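You operate a simulated robot arm through the tools that you are given. There is no shell and no other tool. Be economical: measure what you need, move in short steps, check, and stop when the job is done.

Carry out the task below with a simulated robot arm. There is one attempt and no reset: what you move stays moved.

TASK
The red cup is too full: tip some into the blue cup, then wipe up the spilt tea.
Fine: bring it down to its band without spilling more, stand it on the orange coaster; use the purple cloth and put it back. Set down upright: what you pick out. What is to be rubbed or washed off counts as gone when no trace of it is left.

It is judged by the outcome, as a careful person would: the job done as asked, and still so three seconds after it is handed in. It fails if anything else is knocked over, pushed out of place, dropped, spilled or broken. Flat cloth is picked up by pressing the open fingertips on it (5 to 10 N) and closing them slowly along it; thin cloth reads only 2 to 8 mm in the jaws.

THE ROBOT
A 6-joint arm with a two-finger parallel gripper, fixed in place. Base frame: the origin is at the foot of the arm, x ahead of it, y to its left, z up. Lengths are in mm, angles in degrees, forces in N, time in s.
With the tool pointing down near the work surface it reaches from about 320 to 700 mm from the base axis. Its first joint turns from -166.0 to 166.0 degrees. Payload 4.1 kg.
The TCP is the grasp point between the finger pads, 23 mm short of the fingertips. In the tool frame z runs along the fingers and y along their closing line. Largest opening 94 mm; finger width 38, thickness 10; the body of the gripper, 54 by 96 mm, starts 39 mm behind the TCP.
Orientation is told as [roll, pitch, yaw] about the base's x, y, z axes, in that order, counted from this pose: with the fingers straight down and closing along the base's y, the tool's x points along the base's -x, its y along +y and its z along -z.

THE INTERFACE
- The arm moves only by the tool play_rows. Its argument "deltas" is a list of rows, each a list of 7 numbers: the shift along the tool's x, y, z in mm, then the turn, a rotation vector about the tool's x, y, z in degrees, then the closure, from 0 (fully open) to 1 (shut). In form: [[tx, ty, tz, ax, ay, az, fingers], ...]. A call has 1 to 20 rows; each row is the pose to reach, as a shift and turn from the pose commanded when the call began, along the tool's axes at that moment. Rows are played at 5 a second. More than 50 mm and 8.6 degrees between two rows, or a gripper value outside its range, and nothing of the call is played. Where a pose cannot be reached the arm comes as near as it can. A force on the tool above 60 N (or 10 N above the force at the start of the call, whichever is more), or a blocked arm, ends the call early, and 0.2 s more pass. Each finger travels about 45 mm/s and halts on what it meets, pressing with about 44 N; the grip force reading is that of the motor and also rises with nothing between the fingers. The clock runs only during rows and for 0.2 s after the last one: add rows that repeat a pose to give the fingers time. The reply holds the time, the measured pose of the TCP, the force on the tool along the base axes, the opening and the grip force, in the units named above and with some noise, with the torque about the TCP (base axes, N m) and any sound that the robot's microphone picked up.
- Cameras (640 x 400 px; columns grow to the right, rows downward): "scene" is fixed at [48.9, 506.2, 1539.3]; the picture's right is [-0.68, -0.73, 0.00], its down [-0.40, 0.38, -0.83] and it looks along [0.61, -0.57, -0.55] (base axes); focal length 324 px, centre (320, 200). "wrist" rides on the gripper at [86, 16, -74] in the tool frame; the picture's right is [-0.18, 0.98, 0.00], its down [-0.58, -0.11, -0.81] and it looks along [-0.79, -0.15, 0.59] (tool axes); focal length 243 px, centre (320, 200).
- get_image(camera): a new picture of that camera. The clock stands still meanwhile.
- raise_lower(by): slides the trunk up (or, below 0, down) by that many mm; the arm rides with it, the base frame stays. It gives what a move gives, with no picture.
- probe_pixels(camera, pixels): there is no depth. For up to 12 entries [column, row, z] of the newest picture of that camera ("zoom" is the newest enlarged one), the place [x, y] in the base frame at which the ray of that pixel passes the height z, good to about 3 mm, but the place of the scene camera against the robot may be out by one fixed shift of up to 18 mm in any direction. The clock stands still meanwhile.
- inspect(camera, box): a new picture of the part [left, top, right, bottom] of that camera's present view, enlarged. The clock stands still meanwhile.
- close_job(): hands the job in; it is judged then, once.

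Go step by step. Measure first, check grasps and placings, and put right what went wrong. The budget is 80 turns and 46 pictures, counting those below and the enlarged ones. Unless the task says otherwise, let go and move clear before handing in.

The tools are called after "Emit:" as name(argument=value, ...) on one line, values as JSON. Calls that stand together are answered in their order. play_rows: Moves the arm, as the interface text tells. Its arguments: {"type":"object","properties":{"deltas":{"type":"array","items":{"type":"array","items":{"type":"number"}}}},"required":["deltas"]} The other tools are called the same way: raise_lower (by) slides the trunk up or down; get_image (camera) takes a picture; probe_pixels (camera, pixels) gives the place at which the rays of pixels pass given heights; inspect (camera, box) takes an enlarged picture of a part of a camera's view; close_job () hands the job in.

At the start:

```text
time: 0.0
tcp_pos: [333.2, -178.0, 1191.0]
tcp_rot: [0.0, 0.1, 0.0]
wrist_force: [0.0, -0.1, 0.2]
torque: [0.0, 0.01, 0.01]
width: 94.2
finger_force: 0.1
trunk travel left (down, up): [-525.0, 65.0]
```

scene: 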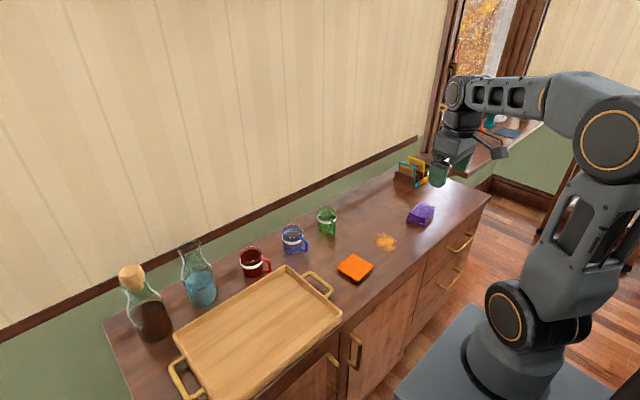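
wrist: 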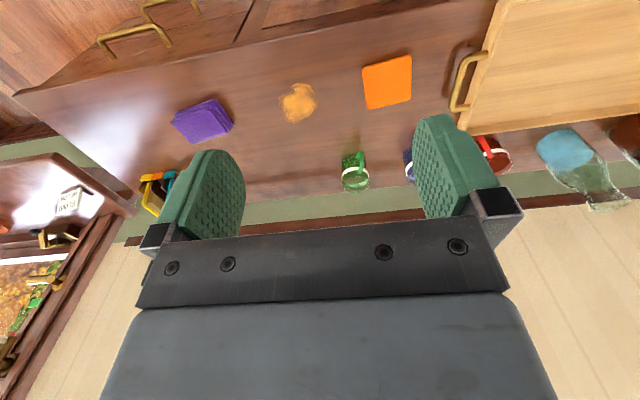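

The scene shows the red cup near (253,262), blue (293,239), green (327,221), the coaster (355,268), the spill (386,242) and the cloth (420,213). I'll enlarge these areas to see the bands and fill levels.

Emit:
inspect(camera="scene", box=[220, 195, 350, 290])

Emit:
inspect(camera="scene", box=[330, 190, 450, 290])

Emit:
probe_pixels(camera="wrist", pixels=[[387, 82, 700], [387, 82, 800], [387, 82, 900], [298, 103, 800], [204, 122, 800], [355, 188, 800]])

Emit:
probe_pixels(camera="scene", pixels=[[355, 268, 700], [355, 268, 800], [355, 268, 900], [386, 242, 800], [420, 213, 800], [327, 232, 800], [293, 252, 800], [253, 275, 800]])

```text
4.21 times, centred on (285, 242) of scene
```

zoom: 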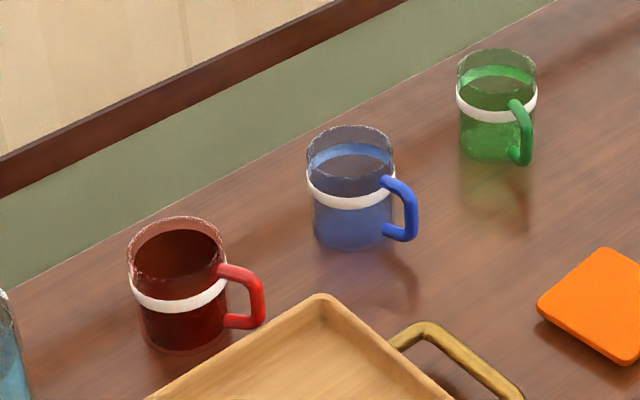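

```text
4.00 times, centred on (390, 240) of scene
```

zoom: 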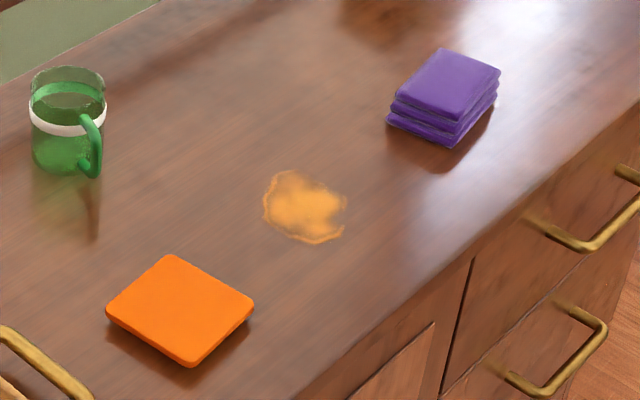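

```text
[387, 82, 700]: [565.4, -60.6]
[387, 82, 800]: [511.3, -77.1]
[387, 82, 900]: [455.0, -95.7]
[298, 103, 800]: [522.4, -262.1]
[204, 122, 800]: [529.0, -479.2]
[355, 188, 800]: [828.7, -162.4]
```

```text
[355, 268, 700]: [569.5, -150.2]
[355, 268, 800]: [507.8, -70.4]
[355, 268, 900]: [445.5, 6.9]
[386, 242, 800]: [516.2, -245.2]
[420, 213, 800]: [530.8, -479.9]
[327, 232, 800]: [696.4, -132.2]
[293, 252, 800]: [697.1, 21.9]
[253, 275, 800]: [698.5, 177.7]
```

The tabletop is at about z=800, from the coaster at wrist (387,82) against scene (355,268). The red cup stands at about (697,178) with its handle pointing toward the robot and the right. I'll lower the trunk and move the wrist camera to look at the red cup.

Emit:
raise_lower(by=-200)

Emit:
play_rows(deltas=[[-20, 45, 0, 0, 0, 0, 0], [-40, 90, 0, 0, 0, 0, 0], [-60, 135, 0, 0, 0, 0, 0], [-80, 180, 0, 0, 0, 0, 0], [-90, 225, 0, 0, 0, 0, 0], [-100, 265, 0, 0, 0, 0, 0], [-100, 300, 0, 0, 0, 0, 0], [-100, 310, 0, 0, 0, 0, 0], [-100, 310, 0, 0, 0, 0, 0]])

Emit:
get_image(camera="wrist")

```text
time: 2.2
tcp_pos: [332.7, -178.7, 992.4]
tcp_rot: [0.0, 0.1, 0.0]
wrist_force: [0.4, 0.0, 0.4]
torque: [0.03, 0.01, -0.02]
width: 94.0
finger_force: 0.0
trunk travel left (down, up): [-325.0, 265.0]
```

```text
time: 4.2
tcp_pos: [432.4, 132.6, 992.6]
tcp_rot: [0.1, 0.0, 0.0]
wrist_force: [0.2, -0.1, -1.0]
torque: [0.01, 0.01, 0.0]
width: 93.7
finger_force: 0.0
trunk travel left (down, up): [-325.0, 265.0]
```

```text
41 pictures are left
```

wrist: 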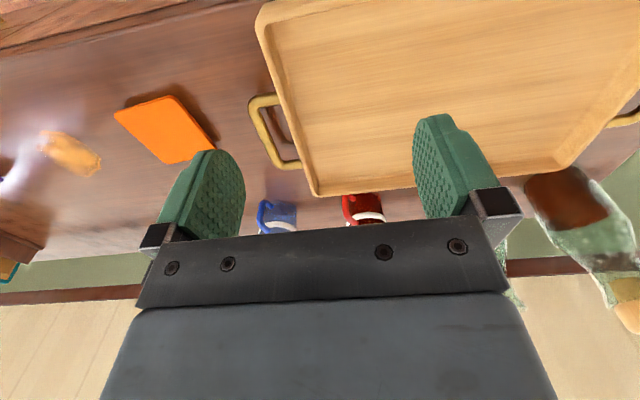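

The gripper bar hides the red cup, at (363,207). I'll move above and in front of it, yawed to face its handle, for a clear view.

Emit:
play_rows(deltas=[[-36, 0, -5, 0, 0, -6.8, 0], [-72, -1, -10, 0, 0, -13.6, 0], [-108, -2, -15, 0, 0, -20.4, 0], [-144, -3, -20, 0, 0, -27.2, 0], [-165, -3, -24, 0, 0, -34, 0], [-180, -3, -24, 0, 0, -34, 0], [-180, -3, -24, 0, 0, -34, 0]])

Emit:
get_image(camera="wrist")

```text
time: 5.8
tcp_pos: [610.8, 129.6, 1014.8]
tcp_rot: [0.1, -0.1, 34.0]
wrist_force: [-0.7, 0.0, -0.3]
torque: [0.0, 0.0, -0.02]
width: 94.0
finger_force: 0.1
trunk travel left (down, up): [-325.0, 265.0]
```

```text
40 pictures are left
```

wrist: 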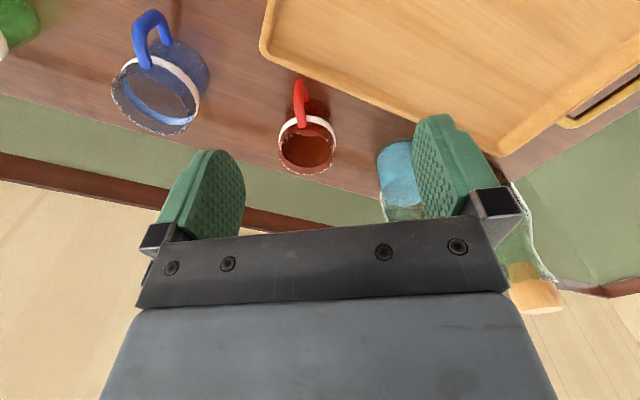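

The red cup is clear here, with its rim around (308,150) and its handle from (303,125) to (300,80). I'll enlarge it and then probe it.

Emit:
inspect(camera="wrist", box=[240, 60, 380, 190])

Emit:
inspect(camera="wrist", box=[90, 0, 230, 140])

```text
3.08 times, centred on (310, 125) of wrist
```

zoom: 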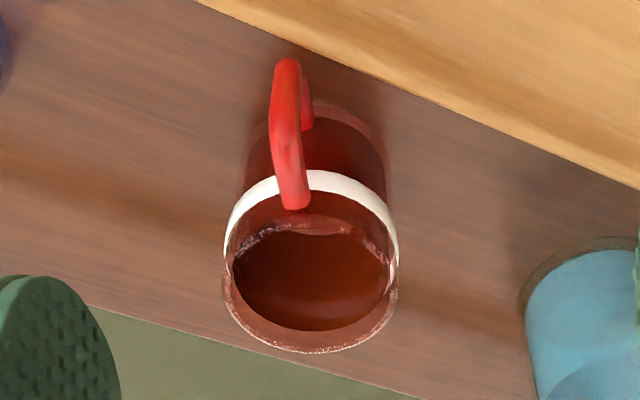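

```text
2.86 times, centred on (160, 70) of wrist
```

zoom: 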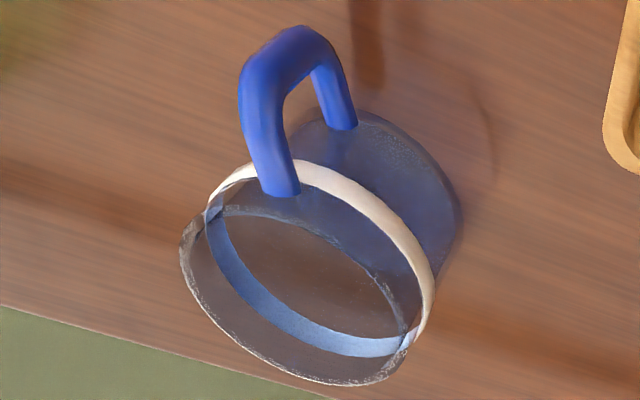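

I'll probe the red and blue cups at candidate rim, handle and base heights.

Emit:
probe_pixels(camera="wrist", pixels=[[278.5, 152.6, 890], [335.3, 154.2, 890], [306.8, 174.4, 890], [308.4, 133.1, 890], [313, 92.5, 800], [299.3, 80.2, 865], [301.9, 126, 865], [308, 104, 800], [285, 120, 800], [335, 120, 800], [299.3, 80.2, 850], [301.9, 126, 850]])

Emit:
probe_pixels(camera="wrist", pixels=[[111, 88, 890], [199, 117, 890], [158, 135, 890], [140, 73, 890], [136.5, 24, 865], [152, 9.5, 865], [148.5, 67, 865], [174, 40, 800], [209, 75, 800], [165, 45, 810], [260, 45, 830], [319, 195, 800]])

```text
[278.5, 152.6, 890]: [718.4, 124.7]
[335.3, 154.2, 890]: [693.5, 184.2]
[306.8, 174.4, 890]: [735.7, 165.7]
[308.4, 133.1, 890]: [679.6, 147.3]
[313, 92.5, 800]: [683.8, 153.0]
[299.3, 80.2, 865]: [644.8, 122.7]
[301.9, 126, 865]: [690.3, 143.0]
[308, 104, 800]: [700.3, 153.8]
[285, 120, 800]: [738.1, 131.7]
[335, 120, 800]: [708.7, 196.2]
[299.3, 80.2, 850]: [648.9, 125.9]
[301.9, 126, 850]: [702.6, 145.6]
```

```text
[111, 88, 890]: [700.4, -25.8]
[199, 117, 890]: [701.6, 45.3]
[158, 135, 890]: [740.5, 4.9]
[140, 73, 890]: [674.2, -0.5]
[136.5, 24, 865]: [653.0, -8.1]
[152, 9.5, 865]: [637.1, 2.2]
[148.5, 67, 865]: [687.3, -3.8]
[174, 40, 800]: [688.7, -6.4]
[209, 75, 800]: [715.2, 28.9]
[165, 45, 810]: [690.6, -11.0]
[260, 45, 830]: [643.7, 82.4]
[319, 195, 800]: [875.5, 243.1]
```

The red cup's centre is near (706–720,155) and its handle points along azimuth about 206°. The rim height is still uncertain, so I'll take a closer, tilted pre-grasp view for parallax.

Emit:
play_rows(deltas=[[8, -6, 30, 0, 0, 4, 0], [16, -12, 60, 0, 0, 8, 0], [22, -17, 88, 0, 0, 8, 0], [22, -17, 88, 0, 0, 8, 0]])

Emit:
play_rows(deltas=[[0, 0, 0, 0, -7.5, 0, 0.2], [0, 0, 0, 0, -15, 0, 0.4], [0, 0, 0, 0, -22.5, 0, 0.4], [0, 0, 0, 0, -30, 0, 0.4], [0, 0, 0, 0, -30, 0, 0.4]])

Emit:
get_image(camera="wrist")

Emit:
get_image(camera="scene")

```text
time: 6.8
tcp_pos: [603.2, 102.5, 927.7]
tcp_rot: [0.0, 0.0, 26.1]
wrist_force: [-0.6, -0.8, 0.1]
torque: [-0.01, 0.02, -0.02]
width: 94.0
finger_force: 0.1
trunk travel left (down, up): [-325.0, 265.0]
```

```text
time: 8.0
tcp_pos: [604.1, 101.0, 926.7]
tcp_rot: [0.0, -30.2, 26.0]
wrist_force: [-0.1, 0.0, 0.2]
torque: [0.01, -0.01, 0.01]
width: 56.5
finger_force: 0.0
trunk travel left (down, up): [-325.0, 265.0]
```

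```text
37 pictures are left
```

wrist: 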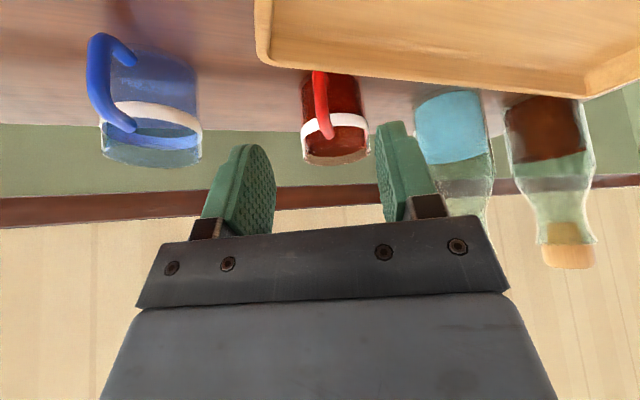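

```text
36 pictures are left
```

scene: 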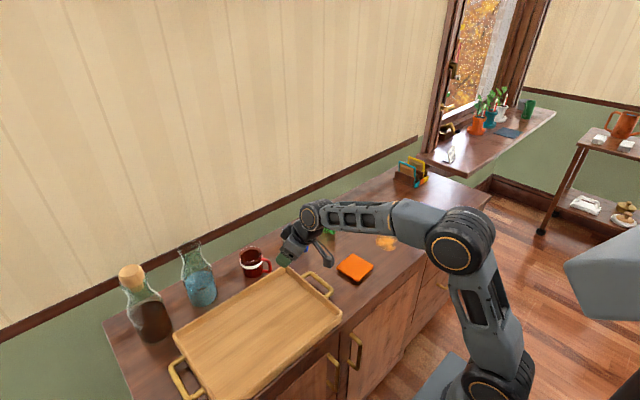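

The red cup shows at about (335,118) with its handle at (322,100). I'll enlarge it for triangulation.

Emit:
inspect(camera="wrist", box=[280, 55, 400, 175])

Emit:
probe_pixels(camera="wrist", pixels=[[302, 158, 890], [369, 158, 890], [302, 158, 870], [369, 158, 870], [320, 72, 850], [320, 72, 860], [327, 137, 850], [327, 137, 860], [263, 65, 830], [265, 45, 830]])

```text
3.33 times, centred on (340, 115) of wrist
```

zoom: 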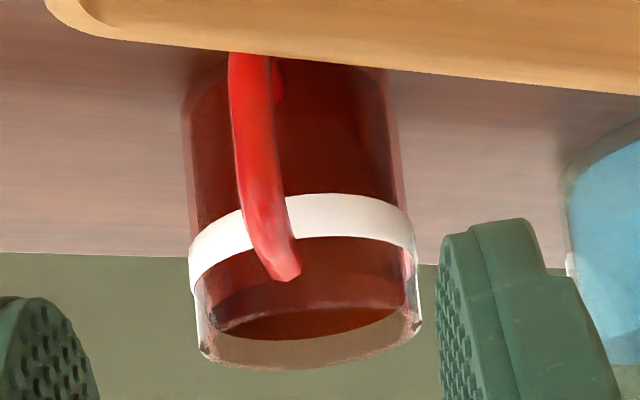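

```text
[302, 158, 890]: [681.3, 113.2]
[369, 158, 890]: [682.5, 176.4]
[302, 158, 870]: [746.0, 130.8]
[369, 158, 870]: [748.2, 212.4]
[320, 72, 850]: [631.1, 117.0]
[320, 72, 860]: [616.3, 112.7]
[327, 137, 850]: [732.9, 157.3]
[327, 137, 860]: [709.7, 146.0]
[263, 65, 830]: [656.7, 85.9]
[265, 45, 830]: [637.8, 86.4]
```

From the two views I get a red rim at z≈880, centre (715,158), and a handle bar near (663,129) at z 825–867, azimuth about 30°. I'll take the handle from above with a vertical tool, since the tray rim at about 830 is close by. First I'll align above it.

Emit:
play_rows(deltas=[[-7, 0, -12, 0, 7.5, 0, 0.45], [-14, 0, -24, 0, 15, 0, 0.45], [-20, 0, -35, 0, 22.5, 0, 0.45], [-20, 0, -35, 0, 30, 0, 0.45], [-20, 0, -35, 0, 30, 0, 0.45]])

Emit:
play_rows(deltas=[[-32, -1, 10, 0, 0, -2, 0.45], [-64, -2, 20, 0, 0, -4, 0.45], [-64, -2, 27, 0, 0, -4, 0.45], [-64, -2, 27, 0, 0, -4, 0.45]])

Emit:
get_image(camera="wrist")

```text
time: 9.2
tcp_pos: [602.7, 102.5, 967.2]
tcp_rot: [0.0, 0.1, 26.0]
wrist_force: [-0.1, 0.4, -0.2]
torque: [0.03, 0.04, -0.02]
width: 51.5
finger_force: 0.2
trunk travel left (down, up): [-325.0, 265.0]
```

```text
time: 10.2
tcp_pos: [661.2, 131.0, 937.8]
tcp_rot: [0.1, 0.0, 30.0]
wrist_force: [0.1, 0.2, 0.2]
torque: [0.02, 0.02, 0.01]
width: 51.6
finger_force: 0.0
out of reach, approached as far as the arm can: row 2
trunk travel left (down, up): [-325.0, 265.0]
```

```text
34 pictures are left
```

wrist: 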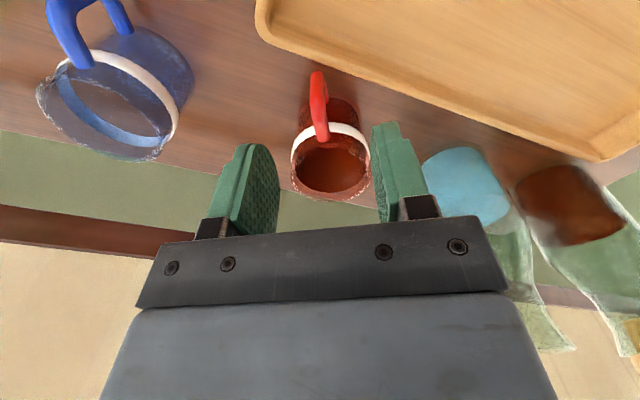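

The handle lies almost exactly under the tool line, at col 317–322, and is rotated about 4° more than the tool. I'll lower the trunk for better reach after probing the handle.

Emit:
inspect(camera="wrist", box=[270, 50, 390, 210])

Emit:
probe_pixels(camera="wrist", pixels=[[322, 140, 867], [318, 90, 862], [317, 74, 830], [291, 180, 880], [370, 180, 880], [330, 201, 880], [317, 60, 830], [300, 52, 830]])

```text
2.50 times, centred on (330, 130) of wrist
```

zoom: 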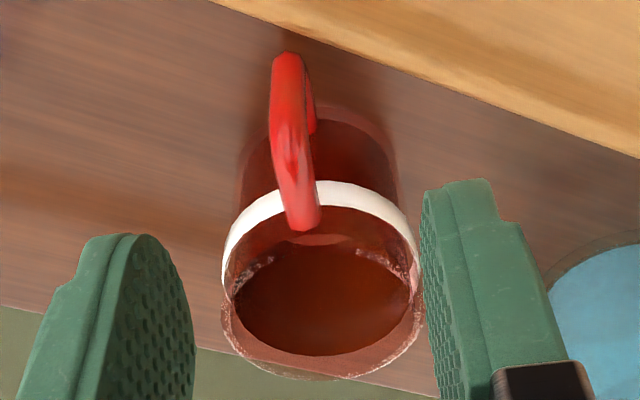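

```text
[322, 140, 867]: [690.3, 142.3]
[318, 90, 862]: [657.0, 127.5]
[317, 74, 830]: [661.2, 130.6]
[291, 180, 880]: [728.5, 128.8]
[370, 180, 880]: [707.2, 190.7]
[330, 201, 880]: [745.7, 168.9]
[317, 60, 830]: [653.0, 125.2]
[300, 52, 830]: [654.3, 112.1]
```

From the probes, the handle's azimuth is about 26° with its bar near (664,132). I'll correct yaw and position, lower the trunk 40 mm so the tips stay above the handle, and look again.

Emit:
play_rows(deltas=[[-1.5, 0, 0, 0, 0, 2, 0.5], [-3, -0.5, 0, 0, 0, 4, 0.5], [-3, -0.5, 0, 0, 0, 4, 0.5]])

Emit:
raise_lower(by=-40)

Emit:
get_image(camera="wrist")

Emit:
inspect(camera="scene", box=[220, 210, 340, 300])

```text
time: 11.0
tcp_pos: [660.2, 128.8, 938.6]
tcp_rot: [0.0, 0.0, 25.8]
wrist_force: [-0.6, 0.2, 0.2]
torque: [0.03, 0.01, -0.02]
width: 46.8
finger_force: 0.2
out of reach, approached as far as the arm can: row 2, 3
trunk travel left (down, up): [-325.0, 265.0]
```

```text
time: 11.8
tcp_pos: [660.8, 129.2, 898.4]
tcp_rot: [0.1, 0.0, 26.1]
wrist_force: [-0.5, -0.6, 0.5]
torque: [-0.02, 0.0, -0.01]
width: 47.2
finger_force: 0.0
trunk travel left (down, up): [-285.0, 305.0]
```

```text
32 pictures are left
```

wrist: 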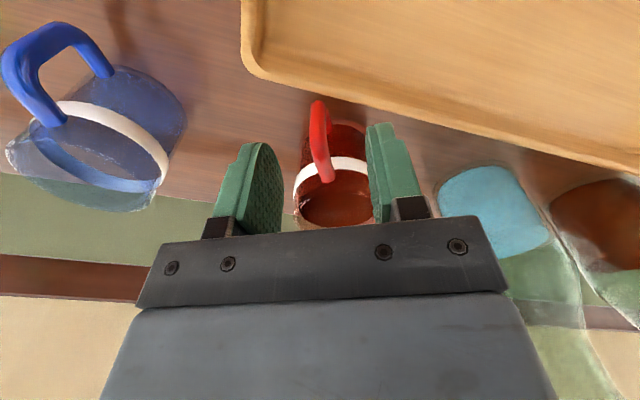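

```text
4.44 times, centred on (280, 255) of scene
```

zoom: 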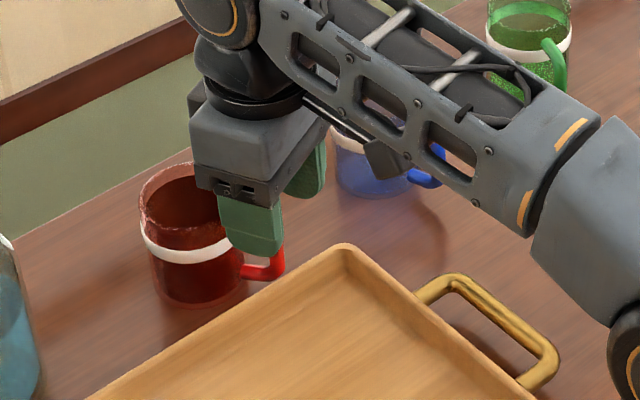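

The fingers straddle the handle, which runs from (326,180) to (317,102). I'll probe it to confirm before the descent.

Emit:
probe_pixels(camera="wrist", pixels=[[326, 180, 867], [326, 180, 862], [317, 104, 860], [317, 104, 845], [317, 104, 830], [319, 130, 862], [260, 80, 830], [320, 97, 830]])

```text
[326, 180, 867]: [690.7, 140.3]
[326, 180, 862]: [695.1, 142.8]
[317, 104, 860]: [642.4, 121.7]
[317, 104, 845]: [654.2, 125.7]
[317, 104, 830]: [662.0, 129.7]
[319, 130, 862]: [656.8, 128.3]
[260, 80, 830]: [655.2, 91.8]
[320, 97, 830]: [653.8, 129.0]
```

Alignment is good, with the handle within 3 mm of the tool plane. I'll descend 36 mm so the tips stop at about z 839, above the tray rim, then close gently.

Emit:
play_rows(deltas=[[-1, 0, 12, 0, 0, 0, 0.5], [-2, 0, 24, 0, 0, 0, 0.5], [-3, 0, 36, 0, 0, 0, 0.5], [-3, 0, 36, 0, 0, 0, 0.5]])

Emit:
get_image(camera="wrist")

```text
time: 12.8
tcp_pos: [662.5, 128.9, 863.4]
tcp_rot: [0.0, 0.0, 26.0]
wrist_force: [-0.4, -0.1, -0.6]
torque: [-0.01, -0.02, -0.03]
width: 47.1
finger_force: 0.0
trunk travel left (down, up): [-285.0, 305.0]
```

```text
30 pictures are left
```

wrist: 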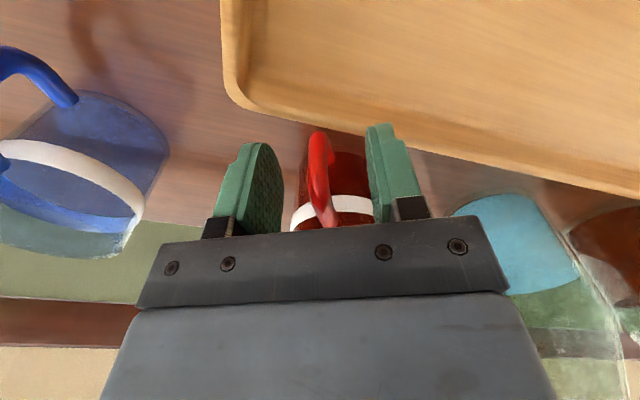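

The handle at (318,160) sits between the pads, a bit nearer the left one. I'll close slowly.

Emit:
play_rows(deltas=[[0, -1, 0, 0, 0, 0, 0.6], [0, -2, 0, 0, 0, 0, 0.7], [0, -2, 0, 0, 0, 0, 0.78], [0, -2, 0, 0, 0, 0, 0.84], [0, -2, 0, 0, 0, 0, 0.9], [0, -2, 0, 0, 0, 0, 1], [0, -2, 0, 0, 0, 0, 1], [0, -2, 0, 0, 0, 0, 1]])

Emit:
get_image(camera="wrist")

```text
time: 14.6
tcp_pos: [664.8, 128.1, 862.8]
tcp_rot: [0.0, 0.0, 26.1]
wrist_force: [-0.2, -0.1, -0.5]
torque: [-0.02, -0.03, 0.06]
width: 10.8
finger_force: 43.6
trunk travel left (down, up): [-285.0, 305.0]
```

```text
29 pictures are left
```

wrist: 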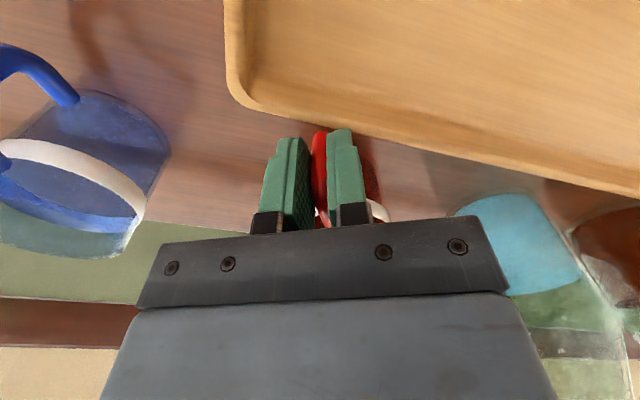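

The handle is gripped at 10.8 mm with 44 N. I'll test the lift with the trunk and check for sag.

Emit:
raise_lower(by=12)

Emit:
inspect(camera="scene", box=[220, 210, 340, 300])

```text
time: 15.2
tcp_pos: [663.7, 127.9, 872.8]
tcp_rot: [-0.1, 0.1, 26.0]
wrist_force: [0.3, 0.1, -1.3]
torque: [-0.08, 0.08, -0.02]
width: 10.9
finger_force: 44.2
trunk travel left (down, up): [-297.0, 293.0]
```

```text
4.44 times, centred on (280, 255) of scene
```

zoom: 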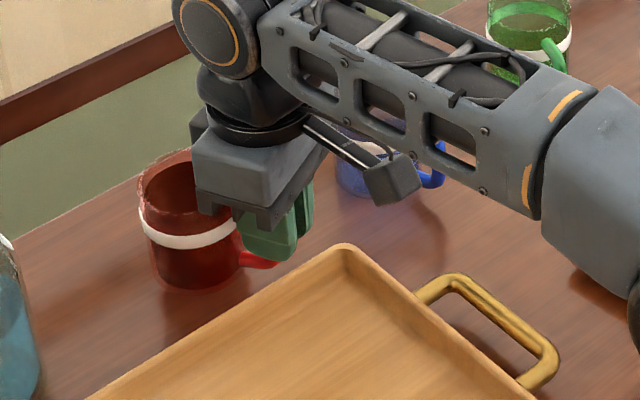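

The cup lifted cleanly and the grip is steady. I'll raise it clear of everything with the trunk.

Emit:
raise_lower(by=75)

Emit:
inspect(camera="scene", box=[220, 180, 340, 300])

Emit:
inspect(camera="wrist", box=[200, 90, 440, 240])

```text
time: 16.3
tcp_pos: [665.0, 128.1, 950.5]
tcp_rot: [0.1, -0.1, 26.0]
wrist_force: [0.5, -0.8, -1.4]
torque: [-0.06, 0.1, -0.02]
width: 11.1
finger_force: 43.8
trunk travel left (down, up): [-372.0, 218.0]
```

```text
3.33 times, centred on (280, 240) of scene
```

zoom: 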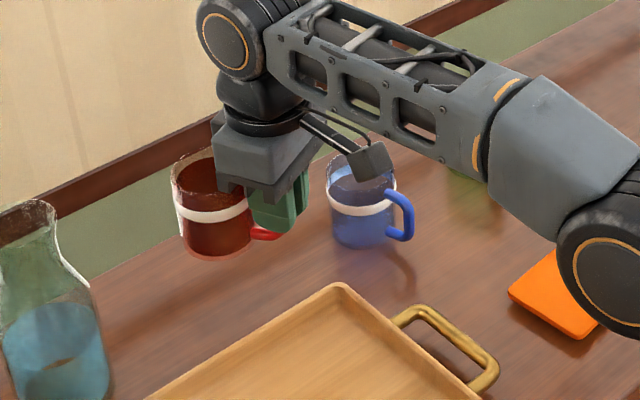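

```text
2.67 times, centred on (320, 165) of wrist
```

zoom: 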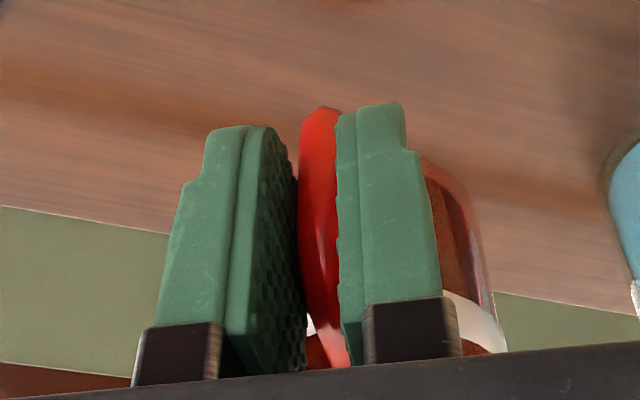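

The cup is held upright. Blue's centre is about (713,3). I'll raise another 20 mm and carry it smoothly to the pouring position beside the blue cup.

Emit:
raise_lower(by=20)

Emit:
play_rows(deltas=[[4, -5, 0, 0, 0, 0, 1], [13, -16, 0, 0, 0, 0, 1], [24, -29, 0, 0, 0, 0, 1], [35, -43, 0, 0, 0, 0, 1], [47, -57, 0, 0, 0, 0, 1], [58, -71, 0, 0, 0, 0, 1], [67, -82, 0, 0, 0, 0, 1], [71.6, -87.5, 0, 0, 0, 0, 1], [71.6, -87.5, 0, 0, 0, 0, 1]])

Emit:
get_image(camera="wrist")

Emit:
inspect(camera="scene", box=[240, 170, 360, 270])

```text
time: 17.0
tcp_pos: [664.5, 129.3, 969.0]
tcp_rot: [0.0, 0.0, 26.0]
wrist_force: [-0.4, 0.1, -1.8]
torque: [-0.06, 0.09, 0.02]
width: 11.1
finger_force: 43.9
trunk travel left (down, up): [-392.0, 198.0]
```

```text
time: 19.0
tcp_pos: [638.9, 18.5, 969.1]
tcp_rot: [-0.1, 0.0, 26.0]
wrist_force: [0.8, -0.2, -0.8]
torque: [-0.03, 0.07, 0.03]
width: 11.0
finger_force: 43.9
trunk travel left (down, up): [-392.0, 198.0]
```

```text
25 pictures are left
```

wrist: 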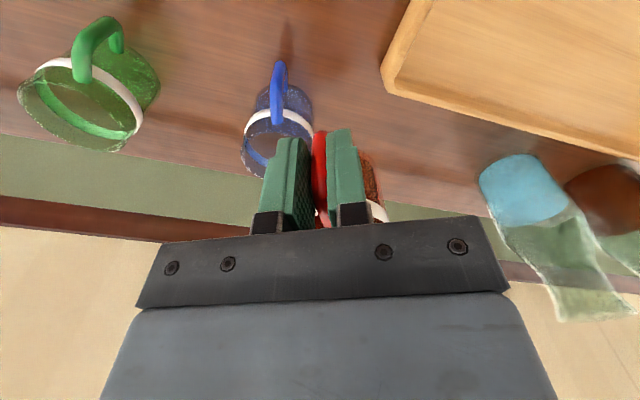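

```text
4.00 times, centred on (300, 220) of scene
```

zoom: 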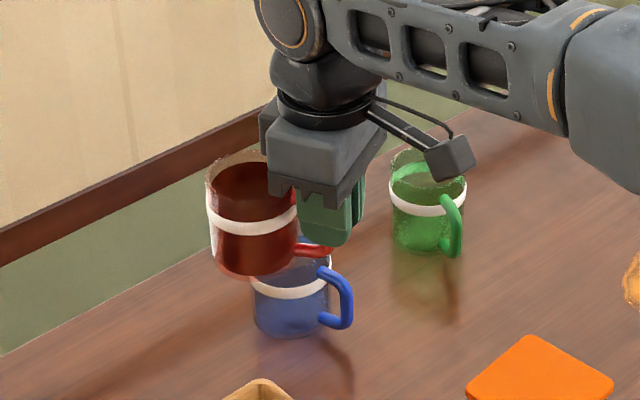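

I'll check the blue cup's position again in this view: rim left at (242,152), right at (313,140).

Emit:
inspect(camera="wrist", box=[220, 50, 340, 190])

Emit:
probe_pixels(camera="wrist", pixels=[[241, 158, 880], [314, 150, 880], [255, 176, 880], [246, 120, 855], [312, 128, 855]])

```text
2.86 times, centred on (280, 120) of wrist
```

zoom: 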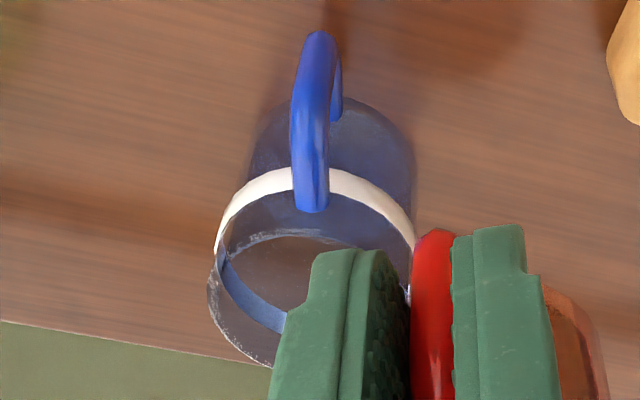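

```text
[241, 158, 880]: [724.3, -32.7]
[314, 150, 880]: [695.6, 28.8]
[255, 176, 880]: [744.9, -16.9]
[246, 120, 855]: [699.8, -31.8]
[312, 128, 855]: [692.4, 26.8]
```

Blue's centre is about (710,-1). I'll back off 25 mm, tilt 14° (still below the pouring angle), then lower toward the blue rim.

Emit:
play_rows(deltas=[[0, 10, 0, 0, 0, 0, 1], [0, 20, 0, 0, 0, 0, 1], [0, 25, 0, -2, 0, 0, 1], [0, 25, 0, -5, 0, 0, 1], [0, 25, 0, -8, 0, 0, 1], [0, 25, 0, -11, 0, 0, 1], [0, 25, 0, -14, 0, 0, 1], [0, 25, 0, -14, 0, 0, 1]])

Emit:
raise_lower(by=-45)

Emit:
inspect(camera="scene", box=[240, 170, 360, 270])

```text
time: 20.8
tcp_pos: [627.7, 39.5, 968.8]
tcp_rot: [14.0, 0.1, 25.9]
wrist_force: [0.1, 0.9, -1.8]
torque: [-0.04, 0.1, 0.03]
width: 10.8
finger_force: 44.2
trunk travel left (down, up): [-392.0, 198.0]
```

```text
time: 21.7
tcp_pos: [628.1, 40.8, 924.2]
tcp_rot: [14.1, 0.0, 26.0]
wrist_force: [-0.3, -0.4, -1.1]
torque: [-0.05, 0.07, -0.03]
width: 10.9
finger_force: 44.1
trunk travel left (down, up): [-347.0, 243.0]
```

```text
4.00 times, centred on (300, 220) of scene
```

zoom: 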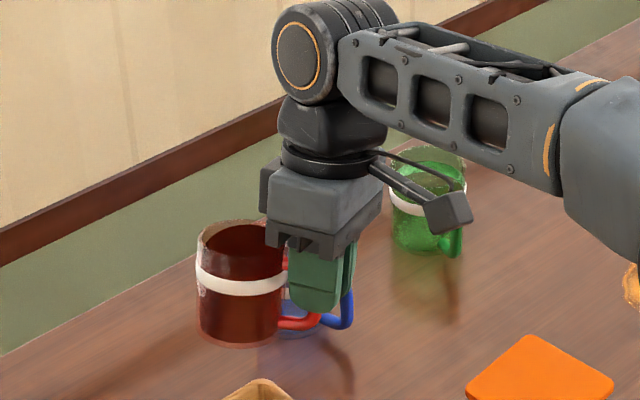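

It stays level at 14° with nothing lost, and torque is unchanged. I'll now move in and tilt slowly to 34°, holding while it pours.

Emit:
play_rows(deltas=[[0, -4.9, -1.2, -2, 0, 0, 1], [0, -9.7, -2.4, -4, 0, 0, 1], [0, -14.6, -3.6, -6, 0, 0, 1], [0, -16.5, -4.1, -7.5, 0, 0, 1], [0, -18.4, -4.6, -9, 0, 0, 1], [0, -19.4, -4.8, -10.5, 0, 0, 1], [0, -20.4, -5.1, -12, 0, 0, 1], [0, -22.3, -5.6, -14, 0, 0, 1], [0, -23.3, -5.8, -16, 0, 0, 1], [0, -24.3, -6.05, -18, 0, 0, 1], [0, -25.2, -6.3, -19, 0, 0, 1], [0, -25.2, -6.3, -20, 0, 0, 1], [0, -25.2, -6.3, -20, 0, 0, 1], [0, -25.2, -6.3, -20, 0, 0, 1], [0, -25.2, -6.3, -20, 0, 0, 1]])

Emit:
inspect(camera="scene", box=[240, 170, 360, 270])

Emit:
inspect(camera="wrist", box=[200, 60, 400, 240])

```text
time: 24.9
tcp_pos: [638.5, 16.4, 923.6]
tcp_rot: [34.0, 0.0, 26.0]
wrist_force: [0.2, 0.4, -1.5]
torque: [-0.07, 0.08, 0.01]
width: 11.0
finger_force: 43.6
trunk travel left (down, up): [-347.0, 243.0]
```

```text
4.00 times, centred on (300, 220) of scene
```

zoom: 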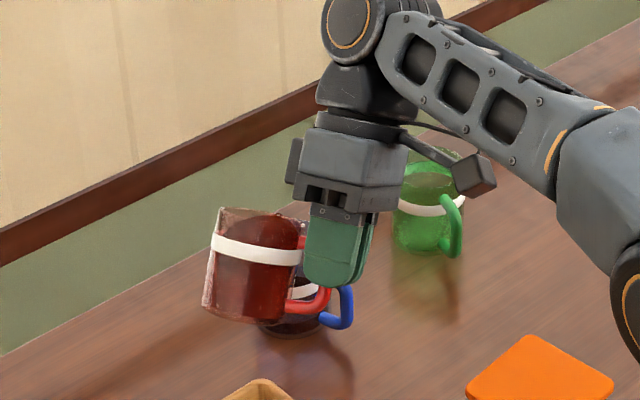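

```text
2.22 times, centred on (300, 150) of wrist
```

zoom: 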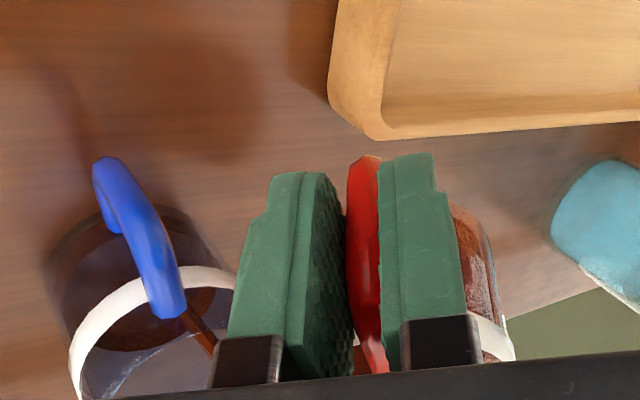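

Tea is flowing: a stream at zoom (200,330) lands inside the blue cup. I'll hold a second longer and check whether it stops.

Emit:
play_rows(deltas=[[0, 0, 0, 0, 0, 0, 1], [0, 0, 0, 0, 0, 0, 1], [0, 0, 0, 0, 0, 0, 1], [0, 0, 0, 0, 0, 0, 1]])

Emit:
inspect(camera="wrist", box=[200, 60, 400, 240])

```text
time: 25.9
tcp_pos: [638.7, 16.7, 923.5]
tcp_rot: [34.1, -0.1, 26.0]
wrist_force: [0.9, 0.4, -1.8]
torque: [-0.09, 0.09, 0.0]
width: 10.7
finger_force: 43.6
trunk travel left (down, up): [-347.0, 243.0]
```

```text
2.22 times, centred on (300, 150) of wrist
```

zoom: 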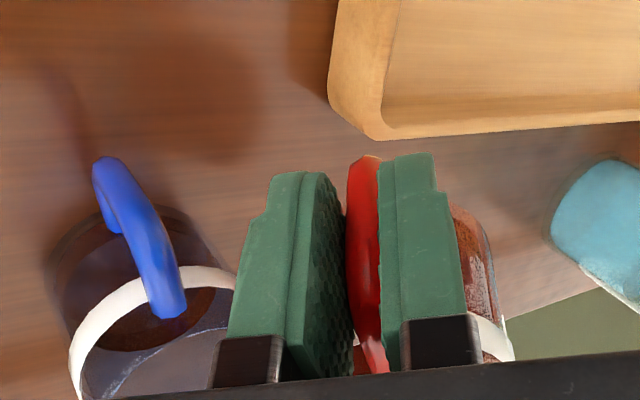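

The stream has stopped and the table around blue is clean. I'll back off, turn upright, and check the red level against its band.

Emit:
play_rows(deltas=[[0, 0, 0, 4, 0, 0, 1], [0, 4, 2.8, 9, 0, 0, 1], [0, 9, 6, 14, 0, 0, 1], [0, 17, 11.2, 19, 0, 0, 1], [0, 25, 16.8, 24, 0, 0, 1], [0, 33, 22.4, 29, 0, 0, 1], [0, 39, 26.3, 34, 0, 0, 1], [0, 39, 26.3, 34, 0, 0, 1], [0, 39, 26.3, 34, 0, 0, 1]])

Emit:
inspect(camera="scene", box=[255, 205, 325, 265])

```text
time: 27.9
tcp_pos: [619.0, 58.5, 923.0]
tcp_rot: [0.0, 0.0, 26.1]
wrist_force: [0.6, 0.5, -1.4]
torque: [-0.04, 0.1, -0.01]
width: 10.9
finger_force: 43.9
trunk travel left (down, up): [-347.0, 243.0]
```

```text
6.67 times, centred on (290, 235) of scene
```

zoom: 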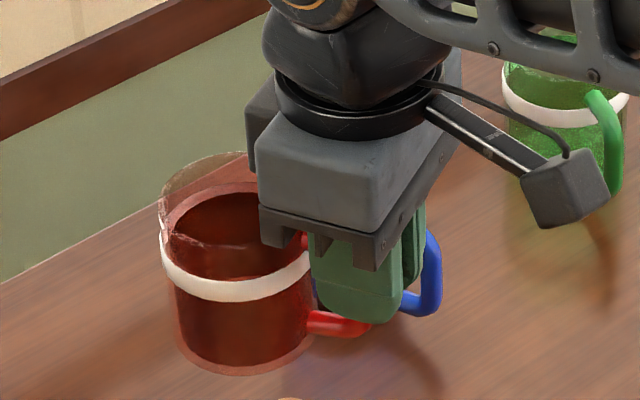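

After 34° the level sits slightly above the band: surface centre at zoom v≈231 against band centre v≈245. A tilt of about 40.5° should land it mid-band, so I'll repeat the same path to 40.5°.

Emit:
play_rows(deltas=[[0, -8, 0, -5, 0, 0, 1], [0, -16, 0, -10, 0, 0, 1], [0, -22, 0, -15, 0, 0, 1], [0, -30, 0, -20, 0, 0, 1], [0, -37, 0, -25, 0, 0, 1], [0, -42, 0, -29, 0, 0, 1], [0, -45, 0, -32, 0, 0, 1], [0, -47, 0, -34, 0, 0, 1], [0, -48, 0, -36, 0, 0, 1], [0, -48, 0, -38, 0, 0, 1], [0, -48, 0, -39.5, 0, 0, 1], [0, -48, 0, -40.5, 0, 0, 1], [0, -48, 0, -40.5, 0, 0, 1], [0, -48, 0, -40.5, 0, 0, 1], [0, -48, 0, -40.5, 0, 0, 1], [0, -48, 0, -40.5, 0, 0, 1], [0, -48, 0, -40.5, 0, 0, 1], [0, -48, 0, -40.5, 0, 0, 1], [0, -48, 0, -40.5, 0, 0, 1], [0, -48, 0, -40.5, 0, 0, 1]])

Emit:
play_rows(deltas=[[0, 0, 0, 0, 0, 0, 1], [0, 0, 0, 0, 0, 0, 1], [0, 0, 0, 0, 0, 0, 1]])

Emit:
inspect(camera="wrist", box=[180, 40, 400, 240])

```text
time: 32.1
tcp_pos: [638.8, 16.5, 923.5]
tcp_rot: [40.5, 0.0, 26.0]
wrist_force: [0.5, -0.5, -1.0]
torque: [-0.07, 0.06, 0.0]
width: 11.0
finger_force: 44.1
trunk travel left (down, up): [-347.0, 243.0]
```

```text
time: 32.9
tcp_pos: [639.3, 15.7, 925.2]
tcp_rot: [40.5, 0.0, 26.0]
wrist_force: [-0.6, 0.3, -1.9]
torque: [-0.06, 0.08, 0.01]
width: 10.6
finger_force: 44.0
trunk travel left (down, up): [-347.0, 243.0]
```

```text
2.00 times, centred on (290, 140) of wrist
```

zoom: 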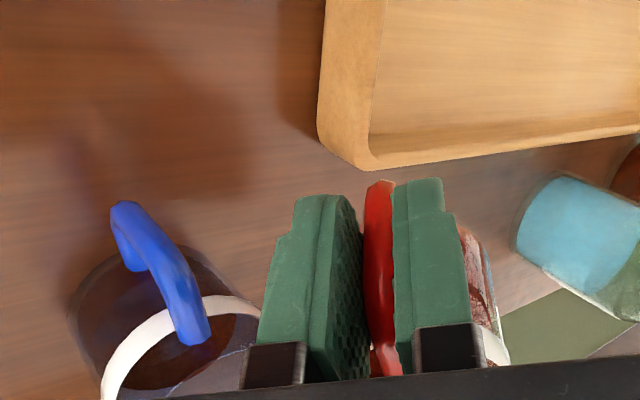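

The stream has ended and the table is clean. I'll turn upright away from blue and check the level.

Emit:
play_rows(deltas=[[0, 0, 0, 5, 0, 0, 1], [0, 3, 2.5, 10, 0, 0, 1], [0, 7, 6, 15, 0, 0, 1], [0, 12, 10.2, 20, 0, 0, 1], [0, 18, 15.4, 25, 0, 0, 1], [0, 24, 20.5, 30, 0, 0, 1], [0, 30, 25.6, 35, 0, 0, 1], [0, 36.5, 31.2, 40.5, 0, 0, 1], [0, 36.5, 31.2, 40.5, 0, 0, 1], [0, 36.5, 31.2, 40.5, 0, 0, 1]])

Emit:
inspect(camera="scene", box=[255, 205, 325, 265])

```text
time: 35.1
tcp_pos: [618.5, 60.9, 923.4]
tcp_rot: [0.0, 0.0, 25.9]
wrist_force: [1.1, 0.0, -2.3]
torque: [-0.07, 0.09, -0.02]
width: 10.9
finger_force: 43.9
trunk travel left (down, up): [-347.0, 243.0]
```

```text
6.67 times, centred on (290, 235) of scene
```

zoom: 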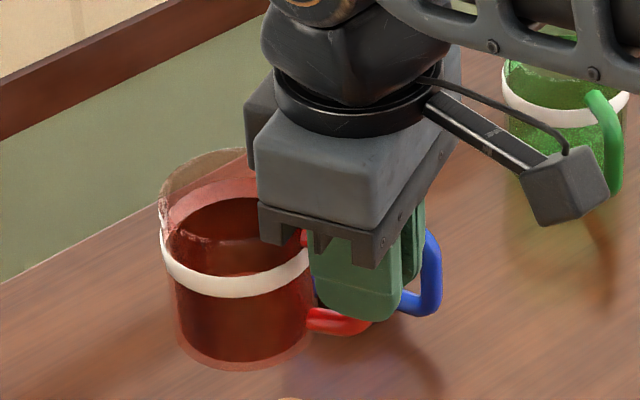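

The level fell a further ~5 mm, so it should be within the band. I'll enlarge once more to confirm.

Emit:
inspect(camera="scene", box=[268, 222, 306, 264])

```text
9.52 times, centred on (287, 243) of scene
```

zoom: 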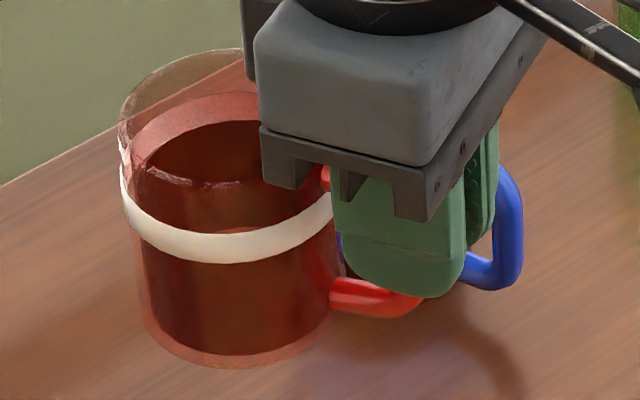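

By the tilt angle (27 mm below the rim) and this image, the surface edge lies inside the band's lower half, so the amount is right. Now I'll raise it and carry it over the orange coaster.

Emit:
raise_lower(by=40)

Emit:
play_rows(deltas=[[6, -2, 0, 0, 0, 0, 1], [20, -7, 0, 0, 0, 0, 1], [40, -14, 0, 0, 0, 0, 1], [62, -22, 0, 0, 0, 0, 1], [84, -30, 0, 0, 0, 0, 1], [106, -38, 0, 0, 0, 0, 1], [128, -46, 0, 0, 0, 0, 1], [150, -54, 0, 0, 0, 0, 1], [172, -62, 0, 0, 0, 0, 1], [194, -69, 0, 0, 0, 0, 1], [209, -74.5, 0, 0, 0, 0, 1], [216.5, -77, 0, 0, 0, 0, 1], [216.5, -77, 0, 0, 0, 0, 1]])

Emit:
get_image(camera="wrist")

Emit:
inspect(camera="scene", box=[250, 170, 430, 300])

```text
time: 35.9
tcp_pos: [618.4, 59.6, 964.0]
tcp_rot: [-0.1, 0.0, 26.0]
wrist_force: [0.1, -0.3, -1.2]
torque: [-0.03, 0.08, 0.02]
width: 11.0
finger_force: 44.0
trunk travel left (down, up): [-387.0, 203.0]
```

```text
time: 38.7
tcp_pos: [456.2, -104.2, 963.9]
tcp_rot: [-0.1, 0.0, 26.0]
wrist_force: [0.1, -0.6, -2.0]
torque: [-0.03, 0.13, 0.0]
width: 11.1
finger_force: 43.6
trunk travel left (down, up): [-387.0, 203.0]
```

```text
14 pictures are left
```

wrist: 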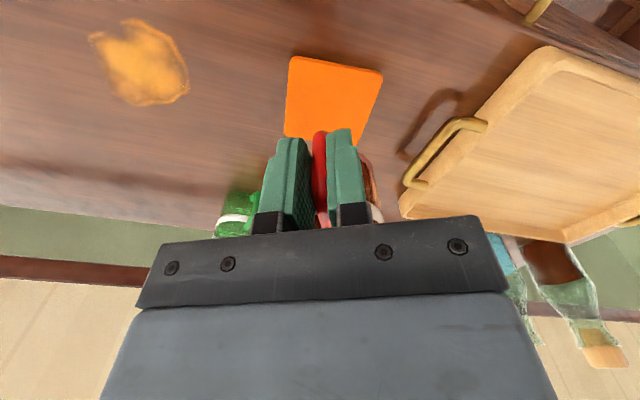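

```text
3.08 times, centred on (340, 235) of scene
```

zoom: 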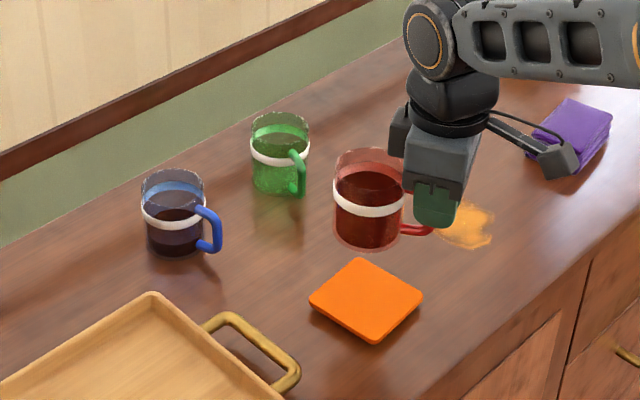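

Nothing was spilt, and the coaster's corners show at wrist (291,57), (383,72) and (285,137). I'll probe the coaster, and the spill's outline at (90–190, 20–105).

Emit:
probe_pixels(camera="wrist", pixels=[[291, 57, 806], [383, 72, 806], [284, 136, 806], [363, 148, 806], [90, 38, 800], [135, 18, 800], [190, 85, 800], [140, 106, 800], [110, 92, 800], [180, 50, 800], [160, 62, 800]])

```text
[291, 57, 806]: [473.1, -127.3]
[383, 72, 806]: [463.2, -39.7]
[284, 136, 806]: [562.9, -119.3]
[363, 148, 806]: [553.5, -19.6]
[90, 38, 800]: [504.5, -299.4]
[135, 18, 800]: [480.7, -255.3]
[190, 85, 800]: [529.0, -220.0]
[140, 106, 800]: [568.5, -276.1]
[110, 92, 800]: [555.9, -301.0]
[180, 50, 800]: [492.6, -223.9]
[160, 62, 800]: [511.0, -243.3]
```

The coaster's centre is about (513,-79). I'll cross-check the held cup against the coaster in the scene zoom.

Emit:
probe_pixels(camera="zoom", pixels=[[366, 300, 806], [358, 258, 806], [310, 298, 806], [376, 343, 803], [423, 298, 806], [334, 176, 981], [372, 148, 981], [405, 195, 950], [334, 200, 950], [368, 228, 901]])

```text
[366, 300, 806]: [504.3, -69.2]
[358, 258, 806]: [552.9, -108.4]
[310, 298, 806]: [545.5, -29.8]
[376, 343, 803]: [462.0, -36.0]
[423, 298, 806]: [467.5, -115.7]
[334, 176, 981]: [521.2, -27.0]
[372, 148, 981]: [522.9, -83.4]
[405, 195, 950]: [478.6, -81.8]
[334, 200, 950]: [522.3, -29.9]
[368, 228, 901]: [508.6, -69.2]
```

The estimates suggest the cup axis is about (−5,+6) mm off the coaster centre. I'll shift to correct that, lower to just above the coaster, and look.

Emit:
play_rows(deltas=[[-0.5, -4, 0, 0, 0, 0, 1], [-1, -7, 0, 0, 0, 0, 1], [-1, -7, 0, 0, 0, 0, 1]])

Emit:
raise_lower(by=-75)

Emit:
inspect(camera="scene", box=[310, 210, 410, 300])

```text
time: 39.5
tcp_pos: [461.2, -111.8, 965.0]
tcp_rot: [0.0, 0.0, 26.0]
wrist_force: [0.3, -0.5, -1.6]
torque: [-0.06, 0.07, -0.02]
width: 10.8
finger_force: 43.7
trunk travel left (down, up): [-387.0, 203.0]
```

```text
time: 40.6
tcp_pos: [461.1, -110.0, 888.2]
tcp_rot: [0.1, 0.0, 26.0]
wrist_force: [0.1, -1.1, -1.8]
torque: [0.0, 0.08, 0.03]
width: 10.7
finger_force: 44.1
trunk travel left (down, up): [-312.0, 278.0]
```

```text
4.44 times, centred on (360, 255) of scene
```

zoom: 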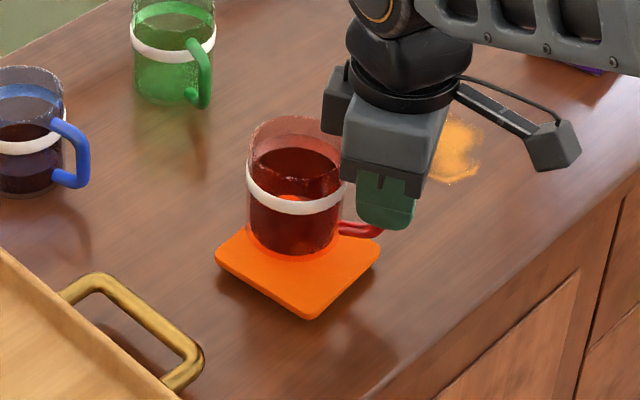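

The cup is centred left to right but appears a bit far from the camera, depending on the remaining gap. I'll lower 12 mm and look again.

Emit:
raise_lower(by=-10)

Emit:
inspect(camera="scene", box=[330, 225, 380, 285])

```text
time: 41.2
tcp_pos: [460.7, -109.7, 879.0]
tcp_rot: [0.0, 0.0, 26.1]
wrist_force: [0.3, 0.3, -1.7]
torque: [0.01, 0.06, -0.03]
width: 10.8
finger_force: 44.3
trunk travel left (down, up): [-302.0, 288.0]
```

```text
6.67 times, centred on (355, 255) of scene
```

zoom: 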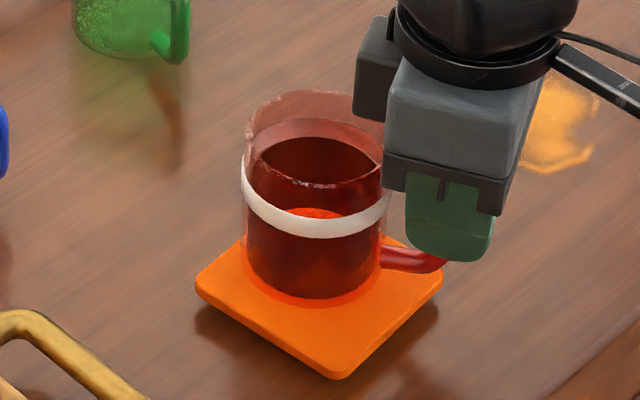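

The centre offset is small. I'll shift about 5 mm toward the coaster centre and descend in small steps, watching the force.

Emit:
play_rows(deltas=[[1.7, 2.2, 0, 0, 0, 0, 1], [3.4, 4.4, 0, 0, 0, 0, 1], [3.4, 4.4, 3, 0, 0, 0, 1], [3.4, 4.4, 5, 0, 0, 0, 1], [3.4, 4.4, 5, 0, 0, 0, 1]])

Emit:
play_rows(deltas=[[0, 0, 1, 0, 0, 0, 1], [0, 0, 2, 0, 0, 0, 1], [0, 0, 2, 0, 0, 0, 1]])

```text
time: 42.4
tcp_pos: [455.0, -109.4, 876.0]
tcp_rot: [-0.2, -0.2, 26.0]
wrist_force: [-0.9, -2.7, 21.3]
torque: [0.33, -0.68, -0.01]
width: 11.1
finger_force: 43.7
trunk travel left (down, up): [-302.0, 288.0]
```

```text
time: 43.2
tcp_pos: [455.2, -108.3, 873.1]
tcp_rot: [-0.1, -0.1, 26.0]
wrist_force: [-1.7, -3.3, 23.5]
torque: [0.27, -0.58, -0.04]
width: 10.9
finger_force: 44.0
trunk travel left (down, up): [-302.0, 288.0]
```

Contact came at TCP z≈877, so the coaster top is about 814. That means the cup is still roughly 8 mm off-centre, so I'll lift 6 mm, shift and set down again gently.

Emit:
play_rows(deltas=[[0, 0, -3, 0, 0, 0, 1], [0, 0, -8, 0, 0, 0, 1], [1.6, 3.5, -8, 0, 0, 0, 1], [3.2, 7.1, -8, 0, 0, 0, 1], [3.2, 7.1, -5, 0, 0, 0, 1], [3.2, 7.1, -3, 0, 0, 0, 1], [3.2, 7.1, -3, 0, 0, 0, 1]])

Emit:
inspect(camera="scene", box=[330, 225, 380, 285])

```text
time: 44.8
tcp_pos: [450.8, -102.0, 873.3]
tcp_rot: [0.0, -0.1, 26.0]
wrist_force: [-1.1, 0.6, -2.5]
torque: [-0.06, 0.1, 0.04]
width: 11.2
finger_force: 43.8
trunk travel left (down, up): [-302.0, 288.0]
```

```text
6.67 times, centred on (355, 255) of scene
```

zoom: 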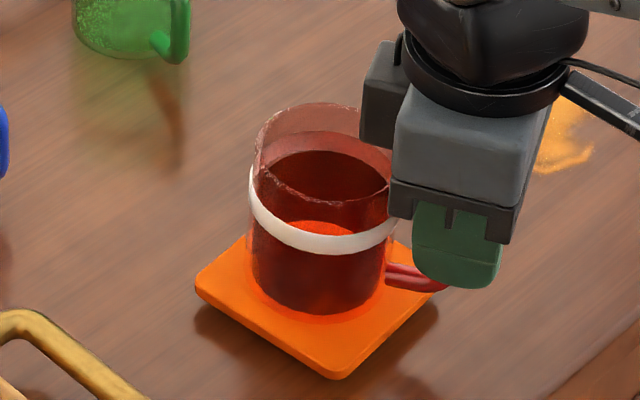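

The cup is now centred on the coaster, with the base centre at about (318,271) against the coaster's (319,275), and there's no contact yet. I'll lower gently to contact.

Emit:
play_rows(deltas=[[0, 0, 0.7, 0, 0, 0, 1], [0, 0, 1.5, 0, 0, 0, 1], [0, 0, 1.5, 0, 0, 0, 1]])

```text
time: 45.6
tcp_pos: [450.0, -103.2, 873.9]
tcp_rot: [0.1, -0.1, 26.0]
wrist_force: [-0.8, 0.7, 3.2]
torque: [0.03, -0.07, 0.04]
width: 11.2
finger_force: 44.1
trunk travel left (down, up): [-302.0, 288.0]
```

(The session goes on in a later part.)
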